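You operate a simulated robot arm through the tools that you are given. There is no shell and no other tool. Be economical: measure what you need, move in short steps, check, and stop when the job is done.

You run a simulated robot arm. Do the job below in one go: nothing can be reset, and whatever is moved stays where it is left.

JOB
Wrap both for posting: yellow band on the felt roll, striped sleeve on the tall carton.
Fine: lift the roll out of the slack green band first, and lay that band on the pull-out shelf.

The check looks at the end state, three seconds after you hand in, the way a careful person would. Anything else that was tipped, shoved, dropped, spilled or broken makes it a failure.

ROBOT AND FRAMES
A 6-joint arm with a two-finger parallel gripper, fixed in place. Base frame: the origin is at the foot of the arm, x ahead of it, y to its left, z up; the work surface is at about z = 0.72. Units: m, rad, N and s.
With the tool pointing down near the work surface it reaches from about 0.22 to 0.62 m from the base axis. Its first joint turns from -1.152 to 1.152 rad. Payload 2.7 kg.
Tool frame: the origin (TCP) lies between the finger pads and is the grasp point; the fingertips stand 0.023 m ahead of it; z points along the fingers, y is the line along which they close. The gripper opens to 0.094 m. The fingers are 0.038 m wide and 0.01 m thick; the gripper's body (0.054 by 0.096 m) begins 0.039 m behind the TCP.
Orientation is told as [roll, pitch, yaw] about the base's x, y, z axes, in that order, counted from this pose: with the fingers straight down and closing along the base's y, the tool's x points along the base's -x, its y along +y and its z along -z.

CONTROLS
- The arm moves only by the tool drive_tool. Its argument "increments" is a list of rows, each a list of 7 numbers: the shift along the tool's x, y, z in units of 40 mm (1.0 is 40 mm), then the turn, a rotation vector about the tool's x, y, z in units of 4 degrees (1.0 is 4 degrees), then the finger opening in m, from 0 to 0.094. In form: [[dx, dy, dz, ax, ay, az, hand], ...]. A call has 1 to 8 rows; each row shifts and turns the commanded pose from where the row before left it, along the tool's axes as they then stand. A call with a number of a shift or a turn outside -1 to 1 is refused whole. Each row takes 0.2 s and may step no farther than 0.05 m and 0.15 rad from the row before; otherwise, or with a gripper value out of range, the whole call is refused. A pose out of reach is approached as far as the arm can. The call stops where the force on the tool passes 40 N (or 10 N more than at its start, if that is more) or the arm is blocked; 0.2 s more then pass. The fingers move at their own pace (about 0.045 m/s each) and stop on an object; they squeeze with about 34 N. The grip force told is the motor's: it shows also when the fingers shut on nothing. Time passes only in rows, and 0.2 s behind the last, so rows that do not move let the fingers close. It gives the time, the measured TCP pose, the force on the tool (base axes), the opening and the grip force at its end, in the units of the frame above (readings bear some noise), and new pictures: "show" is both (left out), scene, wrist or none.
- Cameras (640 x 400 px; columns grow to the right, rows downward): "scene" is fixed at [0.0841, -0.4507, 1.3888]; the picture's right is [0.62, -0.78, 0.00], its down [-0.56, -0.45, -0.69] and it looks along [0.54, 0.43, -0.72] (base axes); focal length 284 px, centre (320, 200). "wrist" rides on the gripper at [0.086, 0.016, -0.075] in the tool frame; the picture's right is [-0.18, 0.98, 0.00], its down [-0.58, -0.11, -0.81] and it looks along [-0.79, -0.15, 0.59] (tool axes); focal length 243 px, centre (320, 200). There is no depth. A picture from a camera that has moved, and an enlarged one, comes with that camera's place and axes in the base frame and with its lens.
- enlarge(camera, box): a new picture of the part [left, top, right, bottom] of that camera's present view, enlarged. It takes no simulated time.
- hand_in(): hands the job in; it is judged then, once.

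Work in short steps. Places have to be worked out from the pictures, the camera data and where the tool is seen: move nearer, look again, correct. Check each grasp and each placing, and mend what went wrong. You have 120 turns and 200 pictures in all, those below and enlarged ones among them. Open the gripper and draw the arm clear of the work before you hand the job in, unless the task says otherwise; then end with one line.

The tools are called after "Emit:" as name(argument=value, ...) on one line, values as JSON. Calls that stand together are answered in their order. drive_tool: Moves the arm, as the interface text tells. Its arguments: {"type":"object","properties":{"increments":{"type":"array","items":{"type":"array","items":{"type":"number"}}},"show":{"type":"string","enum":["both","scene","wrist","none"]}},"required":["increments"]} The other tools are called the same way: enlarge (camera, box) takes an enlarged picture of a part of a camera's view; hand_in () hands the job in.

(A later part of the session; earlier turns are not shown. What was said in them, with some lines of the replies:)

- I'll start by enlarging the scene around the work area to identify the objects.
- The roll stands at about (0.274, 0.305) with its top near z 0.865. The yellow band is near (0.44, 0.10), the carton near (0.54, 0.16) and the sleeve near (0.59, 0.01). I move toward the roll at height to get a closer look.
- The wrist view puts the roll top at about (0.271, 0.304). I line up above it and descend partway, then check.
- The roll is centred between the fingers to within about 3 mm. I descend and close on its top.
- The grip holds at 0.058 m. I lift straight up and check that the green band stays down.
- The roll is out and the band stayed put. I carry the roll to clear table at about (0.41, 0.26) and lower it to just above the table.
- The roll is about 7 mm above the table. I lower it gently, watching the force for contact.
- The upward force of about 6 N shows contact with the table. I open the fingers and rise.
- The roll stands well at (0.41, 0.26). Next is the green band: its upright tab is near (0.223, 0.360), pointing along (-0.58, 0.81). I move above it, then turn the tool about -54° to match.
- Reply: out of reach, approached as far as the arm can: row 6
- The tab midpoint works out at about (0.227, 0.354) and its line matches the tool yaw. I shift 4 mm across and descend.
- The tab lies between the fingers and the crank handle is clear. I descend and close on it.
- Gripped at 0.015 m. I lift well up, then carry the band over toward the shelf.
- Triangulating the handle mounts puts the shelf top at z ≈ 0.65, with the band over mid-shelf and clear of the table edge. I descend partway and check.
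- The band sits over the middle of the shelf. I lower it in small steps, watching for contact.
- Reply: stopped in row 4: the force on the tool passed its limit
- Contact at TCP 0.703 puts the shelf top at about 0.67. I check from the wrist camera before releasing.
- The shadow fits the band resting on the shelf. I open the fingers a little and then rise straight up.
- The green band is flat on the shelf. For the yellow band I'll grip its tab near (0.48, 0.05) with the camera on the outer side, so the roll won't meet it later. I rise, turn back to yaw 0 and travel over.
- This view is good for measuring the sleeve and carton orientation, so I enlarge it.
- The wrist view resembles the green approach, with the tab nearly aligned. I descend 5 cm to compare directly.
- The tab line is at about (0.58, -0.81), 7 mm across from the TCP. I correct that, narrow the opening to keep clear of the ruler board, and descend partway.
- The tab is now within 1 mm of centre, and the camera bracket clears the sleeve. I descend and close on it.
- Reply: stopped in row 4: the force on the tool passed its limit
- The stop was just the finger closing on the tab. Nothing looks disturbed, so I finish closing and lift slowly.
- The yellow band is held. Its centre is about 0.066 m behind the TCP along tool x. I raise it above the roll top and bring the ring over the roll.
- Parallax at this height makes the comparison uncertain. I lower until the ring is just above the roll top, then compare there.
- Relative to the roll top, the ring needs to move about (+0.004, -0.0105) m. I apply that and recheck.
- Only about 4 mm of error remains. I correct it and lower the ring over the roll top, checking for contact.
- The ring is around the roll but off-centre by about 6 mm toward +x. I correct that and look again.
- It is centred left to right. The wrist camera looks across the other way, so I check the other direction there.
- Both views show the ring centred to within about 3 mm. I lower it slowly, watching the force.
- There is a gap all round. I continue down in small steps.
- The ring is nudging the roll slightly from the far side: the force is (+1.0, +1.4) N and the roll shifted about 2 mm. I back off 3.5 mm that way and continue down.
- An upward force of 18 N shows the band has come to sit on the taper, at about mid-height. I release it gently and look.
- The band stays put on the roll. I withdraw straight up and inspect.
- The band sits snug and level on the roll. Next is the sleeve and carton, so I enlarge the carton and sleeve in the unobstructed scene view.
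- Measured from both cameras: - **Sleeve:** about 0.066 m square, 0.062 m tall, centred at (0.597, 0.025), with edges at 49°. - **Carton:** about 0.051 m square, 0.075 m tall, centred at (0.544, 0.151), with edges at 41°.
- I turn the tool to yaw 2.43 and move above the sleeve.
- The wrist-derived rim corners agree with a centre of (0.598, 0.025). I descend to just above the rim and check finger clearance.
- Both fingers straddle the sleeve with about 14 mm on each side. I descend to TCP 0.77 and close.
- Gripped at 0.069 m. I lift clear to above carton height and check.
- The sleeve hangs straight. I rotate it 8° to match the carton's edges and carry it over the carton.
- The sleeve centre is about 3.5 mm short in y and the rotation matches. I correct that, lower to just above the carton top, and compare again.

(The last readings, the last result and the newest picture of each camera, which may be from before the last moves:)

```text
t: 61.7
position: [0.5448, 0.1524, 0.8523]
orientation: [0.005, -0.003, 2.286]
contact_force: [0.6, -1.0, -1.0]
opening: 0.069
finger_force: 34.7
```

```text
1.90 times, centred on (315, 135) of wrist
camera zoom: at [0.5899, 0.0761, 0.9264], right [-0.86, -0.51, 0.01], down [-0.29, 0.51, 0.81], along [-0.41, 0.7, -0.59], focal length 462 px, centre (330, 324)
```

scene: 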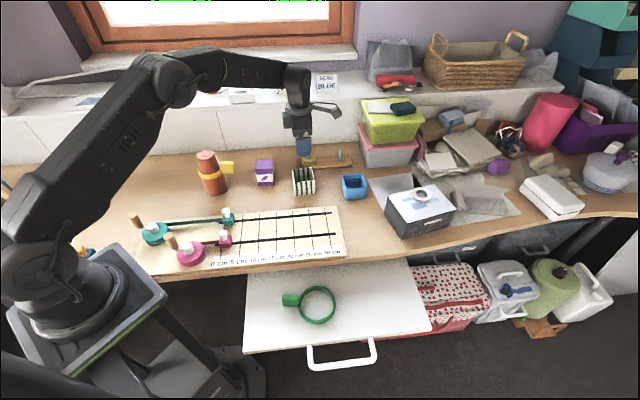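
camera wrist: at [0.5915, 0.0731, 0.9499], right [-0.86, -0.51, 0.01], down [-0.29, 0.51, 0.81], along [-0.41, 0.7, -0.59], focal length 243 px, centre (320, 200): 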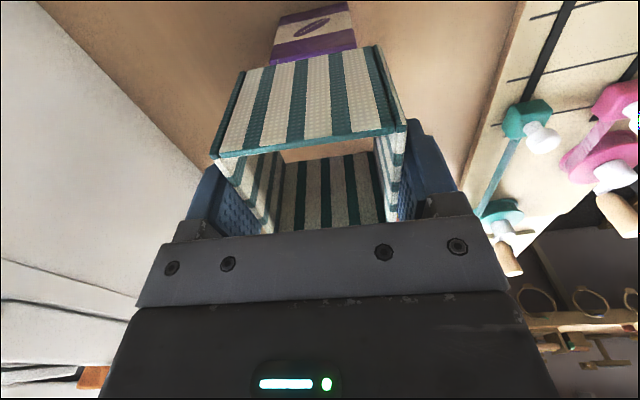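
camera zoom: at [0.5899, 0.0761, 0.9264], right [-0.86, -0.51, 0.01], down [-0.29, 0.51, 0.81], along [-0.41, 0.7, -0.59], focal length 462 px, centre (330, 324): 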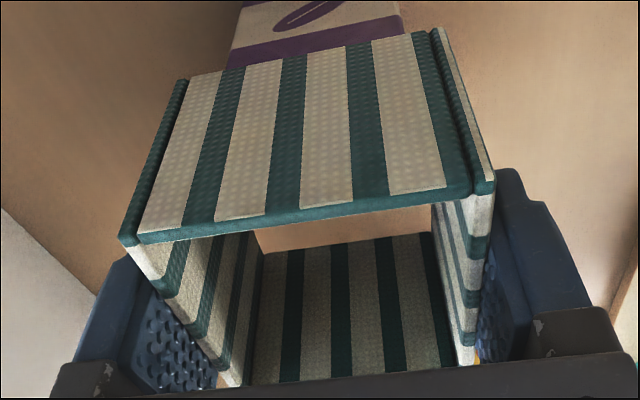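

The sleeve needs about 2.7 mm right and 2.5 mm forward to be centred over the carton. I apply that and lower slowly, watching the force.

Emit:
drive_tool(increments=[[0.07, -0.06, 0, 0, 0, 0, 0.055], [0, 0, 0, 0, 0, 0, 0.055], [0, 0, 0.15, 0, 0, 0, 0.055], [0, 0, 0.15, 0, 0, 0, 0.055], [0, 0, 0, 0, 0, 0, 0.055]], show="none")

Emit:
enlarge(camera="scene", box=[240, 140, 290, 190])

Emit:
enlarge(camera="wrist", box=[200, 30, 430, 240])

```text
t: 62.9
position: [0.5486, 0.1512, 0.8416]
orientation: [0.006, -0.003, 2.286]
contact_force: [0.0, 0.4, 0.0]
opening: 0.069
finger_force: 34.4
```

```text
8.00 times, centred on (265, 165) of scene
camera zoom: at [0.0841, -0.4507, 1.3888], right [0.62, -0.78, 0.0], down [-0.56, -0.45, -0.69], along [0.54, 0.43, -0.72], focal length 2271 px, centre (760, 480)
```

zoom: 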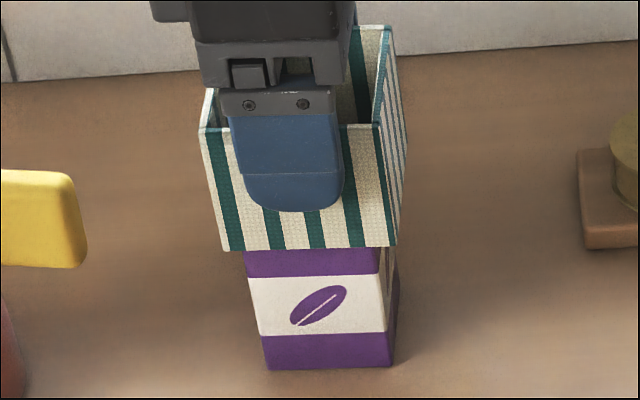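

```text
1.90 times, centred on (315, 135) of wrist
camera zoom: at [0.594, 0.0755, 0.9152], right [-0.86, -0.51, 0.01], down [-0.29, 0.51, 0.81], along [-0.41, 0.7, -0.59], focal length 462 px, centre (330, 324)
```

zoom: 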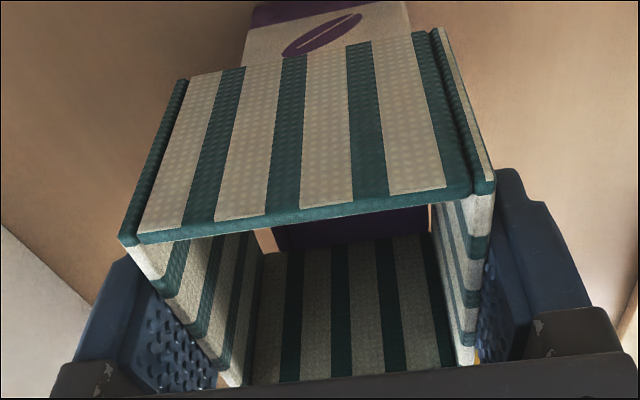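

No contact yet. The wrist view through the sleeve shows the carton nearer one wall, so I shift 2 mm along tool y and re-examine.

Emit:
drive_tool(increments=[[-0.02, 0.055, 0, 0, 0, 0, 0.055], [0, 0, 0, 0, 0, 0, 0.055]], show="none")

Emit:
enlarge(camera="wrist", box=[260, 110, 400, 230])

Emit:
enlarge(camera="scene", box=[240, 140, 290, 190])

```text
t: 63.5
position: [0.5473, 0.1504, 0.8421]
orientation: [0.004, -0.002, 2.288]
contact_force: [-0.1, 0.3, 0.1]
opening: 0.0691
finger_force: 33.7
```

```text
3.33 times, centred on (330, 170) of wrist
camera zoom: at [0.5914, 0.0742, 0.9154], right [-0.86, -0.51, 0.01], down [-0.29, 0.51, 0.81], along [-0.41, 0.7, -0.59], focal length 809 px, centre (287, 300)
```

zoom: 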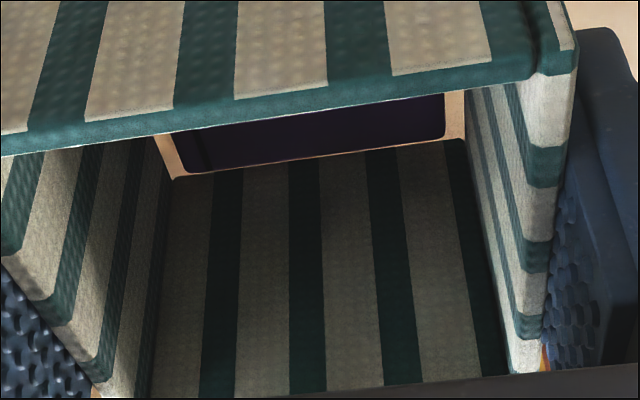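

```text
8.00 times, centred on (265, 165) of scene
camera zoom: at [0.0841, -0.4507, 1.3888], right [0.62, -0.78, 0.0], down [-0.56, -0.45, -0.69], along [0.54, 0.43, -0.72], focal length 2271 px, centre (760, 480)
```

zoom: 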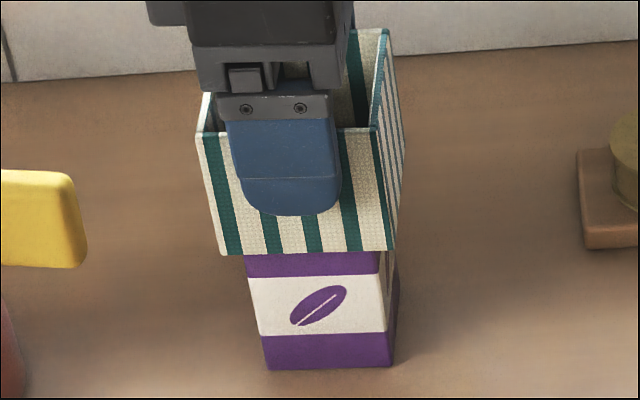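

It is now balanced side to side, with the far gap a little tight. I shift 1.5 mm toward that side and start the descent over the carton.

Emit:
drive_tool(increments=[[-0.04, 0, 0, 0, 0, 0, 0.055], [0, 0, 0.15, 0, 0, 0, 0.055], [0, 0, 0.15, 0, 0, 0, 0.055], [0, 0, 0, 0, 0, 0, 0.055]], show="none")

Emit:
enlarge(camera="wrist", box=[260, 110, 400, 230])

Emit:
enlarge(camera="scene", box=[240, 140, 290, 190])

```text
t: 64.5
position: [0.545, 0.1524, 0.8285]
orientation: [0.005, -0.004, 2.287]
contact_force: [0.4, -0.3, -0.3]
opening: 0.0693
finger_force: 34.0
```

```text
3.33 times, centred on (330, 170) of wrist
camera zoom: at [0.5901, 0.0755, 0.9029], right [-0.86, -0.51, 0.01], down [-0.29, 0.51, 0.81], along [-0.41, 0.7, -0.59], focal length 809 px, centre (287, 300)
```

zoom: 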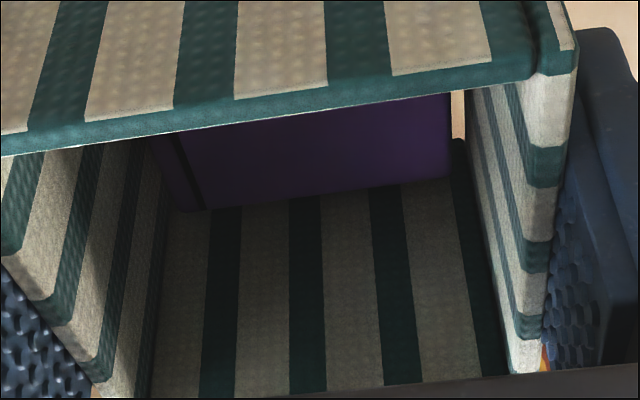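

```text
8.00 times, centred on (265, 165) of scene
camera zoom: at [0.0841, -0.4507, 1.3888], right [0.62, -0.78, 0.0], down [-0.56, -0.45, -0.69], along [0.54, 0.43, -0.72], focal length 2271 px, centre (760, 480)
```

zoom: 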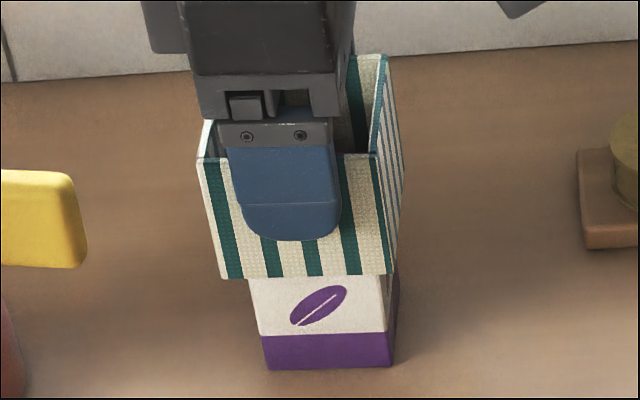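

The sleeve has passed the carton's top edge with no contact force. I nudge 1 mm and continue down.

Emit:
drive_tool(increments=[[0, 0.03, 0.15, 0, 0, 0, 0.055], [0, 0, 0.25, 0, 0, 0, 0.055], [0, 0, 0.2, 0, 0, 0, 0.055], [0, 0, 0, 0, 0, 0, 0.055]], show="none")

Emit:
enlarge(camera="wrist", box=[260, 110, 400, 230])

Emit:
enlarge(camera="scene", box=[240, 140, 290, 190])

```text
t: 65.5
position: [0.5444, 0.1509, 0.8048]
orientation: [0.006, -0.003, 2.285]
contact_force: [-0.2, 0.7, -0.8]
opening: 0.0689
finger_force: 33.6
```

```text
3.33 times, centred on (330, 170) of wrist
camera zoom: at [0.589, 0.0744, 0.8779], right [-0.86, -0.51, 0.01], down [-0.29, 0.51, 0.81], along [-0.41, 0.7, -0.59], focal length 809 px, centre (287, 300)
```

zoom: 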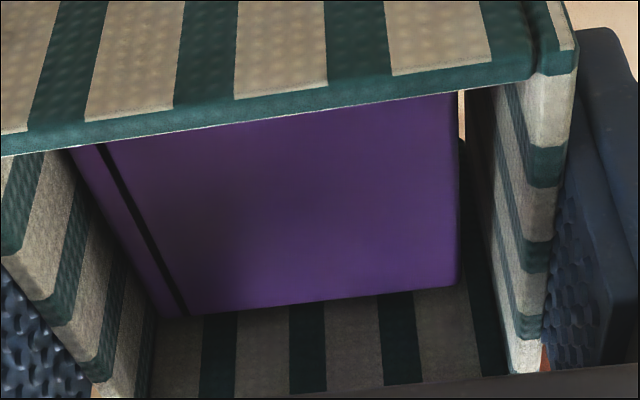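

```text
8.00 times, centred on (265, 165) of scene
camera zoom: at [0.0841, -0.4507, 1.3888], right [0.62, -0.78, 0.0], down [-0.56, -0.45, -0.69], along [0.54, 0.43, -0.72], focal length 2271 px, centre (760, 480)
```

zoom: 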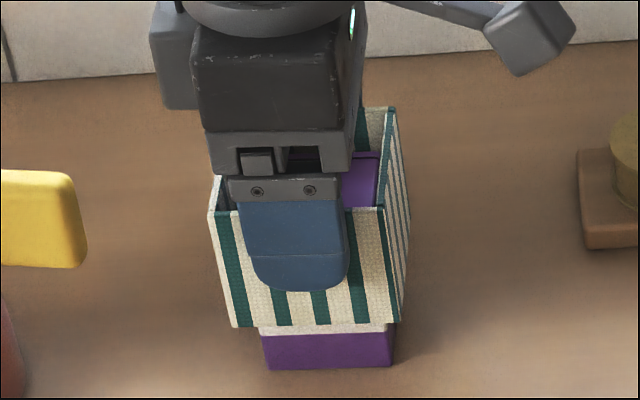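

It is going smoothly. I shift 2 mm back along tool y to even the side gaps and go lower.

Emit:
drive_tool(increments=[[0, -0.05, 0, 0, 0, 0, 0.055], [0, 0, 0.25, 0, 0, 0, 0.055], [0, 0, 0.25, 0, 0, 0, 0.055], [0, 0, 0.2, 0, 0, 0, 0.055], [0, 0, 0, 0, 0, 0, 0.055]], show="none")

Emit:
enlarge(camera="wrist", box=[240, 90, 400, 230])

Emit:
enlarge(camera="scene", box=[240, 150, 290, 200])

```text
t: 66.7
position: [0.5457, 0.1504, 0.7759]
orientation: [0.004, -0.003, 2.285]
contact_force: [-0.2, 0.7, -0.1]
opening: 0.069
finger_force: 33.7
```

```text
2.86 times, centred on (320, 160) of wrist
camera zoom: at [0.5903, 0.0753, 0.85], right [-0.86, -0.51, 0.01], down [-0.29, 0.51, 0.81], along [-0.41, 0.7, -0.59], focal length 693 px, centre (320, 314)
```

zoom: 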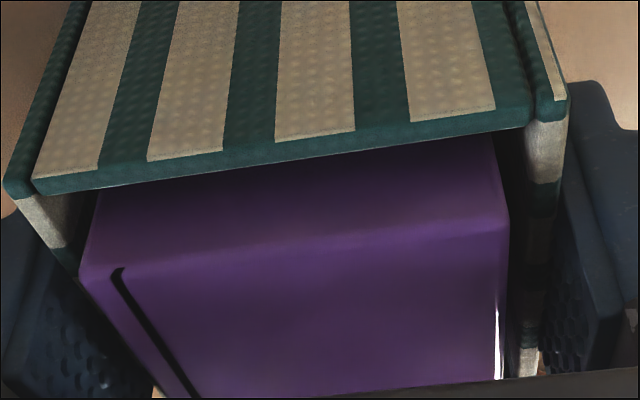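

```text
8.00 times, centred on (265, 175) of scene
camera zoom: at [0.0841, -0.4507, 1.3888], right [0.62, -0.78, 0.0], down [-0.56, -0.45, -0.69], along [0.54, 0.43, -0.72], focal length 2271 px, centre (760, 400)
```

zoom: 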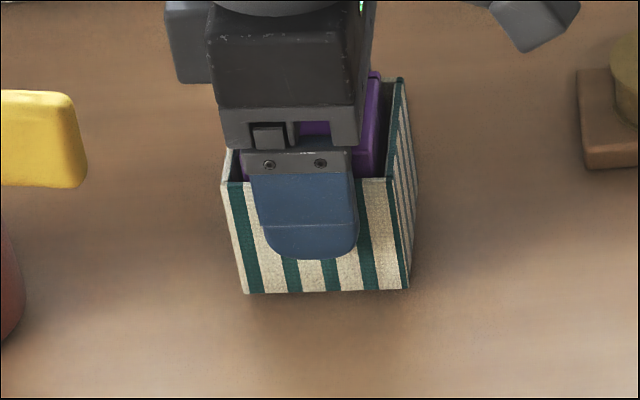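

About 7 mm remains to the table. I lower gently to contact.

Emit:
drive_tool(increments=[[0, 0, 0.1, 0, 0, 0, 0.055], [0, 0, 0.04, 0, 0, 0, 0.055], [0, 0, 0, 0, 0, 0, 0.055]], show="none")

```text
t: 67.5
position: [0.5449, 0.1508, 0.7706]
orientation: [0.005, -0.004, 2.285]
contact_force: [-0.1, 0.7, 0.2]
opening: 0.0692
finger_force: 33.8
```

Emit:
drive_tool(increments=[[0, 0, 0.03, 0, 0, 0, 0.055], [0, 0, 0.02, 0, 0, 0, 0.055], [0, 0, 0, 0, 0, 0, 0.055]], show="none")

```text
t: 68.3
position: [0.5461, 0.1513, 0.7695]
orientation: [0.002, -0.004, 2.287]
contact_force: [-6.4, -0.3, 16.7]
opening: 0.0689
finger_force: 33.8
```

The sleeve has touched the table (17 N upward). I open the fingers evenly and rise.

Emit:
drive_tool(increments=[[0, 0, 0, 0, 0, 0, 0.08], [0, 0, 0, 0, 0, 0, 0.092], [0, 0, 0, 0, 0, 0, 0.092], [0, 0, -0.3, 0, 0, 0, 0.092], [0, 0, -0.7, 0, 0, 0, 0.092], [0, 0, -0.9, 0, 0, 0, 0.092], [0, 0, -0.9, 0, 0, 0, 0.092], [0, 0, -0.9, 0, 0, 0, 0.092]])

Emit:
enlarge(camera="scene", box=[190, 130, 320, 210])

```text
t: 70.1
position: [0.5443, 0.1523, 0.918]
orientation: [0.005, -0.004, 2.287]
contact_force: [0.1, 0.1, 0.2]
opening: 0.092
finger_force: 0.2
camera wrist: at [0.5885, 0.0764, 0.9909], right [-0.86, -0.51, 0.01], down [-0.29, 0.51, 0.81], along [-0.41, 0.7, -0.59], focal length 243 px, centre (320, 200)
```

scene: 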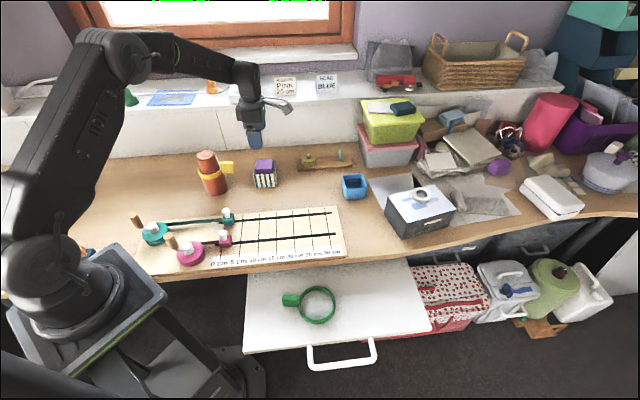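
wrist: 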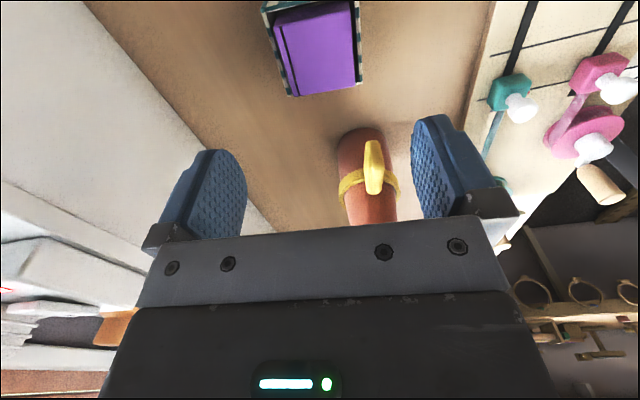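

```text
4.92 times, centred on (255, 170) of scene
camera zoom: at [0.0841, -0.4507, 1.3888], right [0.62, -0.78, 0.0], down [-0.56, -0.45, -0.69], along [0.54, 0.43, -0.72], focal length 1397 px, centre (640, 348)
```

zoom: 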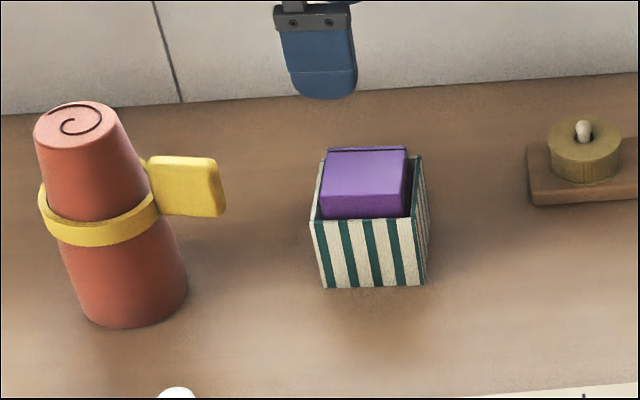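

The sleeve sits on the table around the carton, the yellow band is on the roll, and the green band is on the shelf. I draw the arm up and clear.

Emit:
drive_tool(increments=[[0, 0, -0.9, 0, 0, 0, 0.092], [0, 0, -0.9, 0, 0, 0, 0.092], [0, 0, -0.9, 0, 0, 0, 0.092], [0, 0.7, -0.5, 0, 0, 0, 0.092], [0, 0.8, 0, 0, 0, 0, 0.092], [0, 0.8, 0, 0, 0, 0, 0.092], [0, 0.8, 0, 0, 0, 0, 0.092]], show="scene")

Emit:
enlarge(camera="scene", box=[120, 130, 420, 350])

```text
t: 71.7
position: [0.4545, 0.0681, 1.0478]
orientation: [0.006, -0.002, 2.285]
contact_force: [0.0, -0.2, -0.4]
opening: 0.092
finger_force: 0.1
```

scene: 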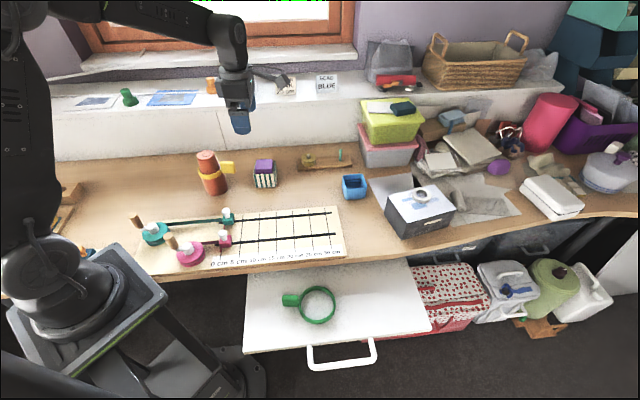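

```text
1.82 times, centred on (270, 240) of scene
camera zoom: at [0.0842, -0.4507, 1.3888], right [0.62, -0.78, 0.0], down [-0.56, -0.45, -0.69], along [0.54, 0.43, -0.72], focal length 516 px, centre (411, 127)
```

zoom: 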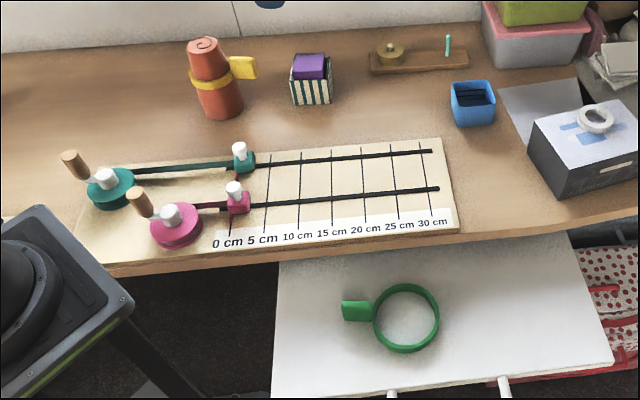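

Everything is in place, nothing else has moved, and the gripper is open and clear. I hand the job in.

Emit:
hand_in()

```text
The job is handed in.
```

Job handed in: the yellow band is on the felt roll, the striped sleeve is on the tall carton, and the green band is lying on the pull-out shelf.
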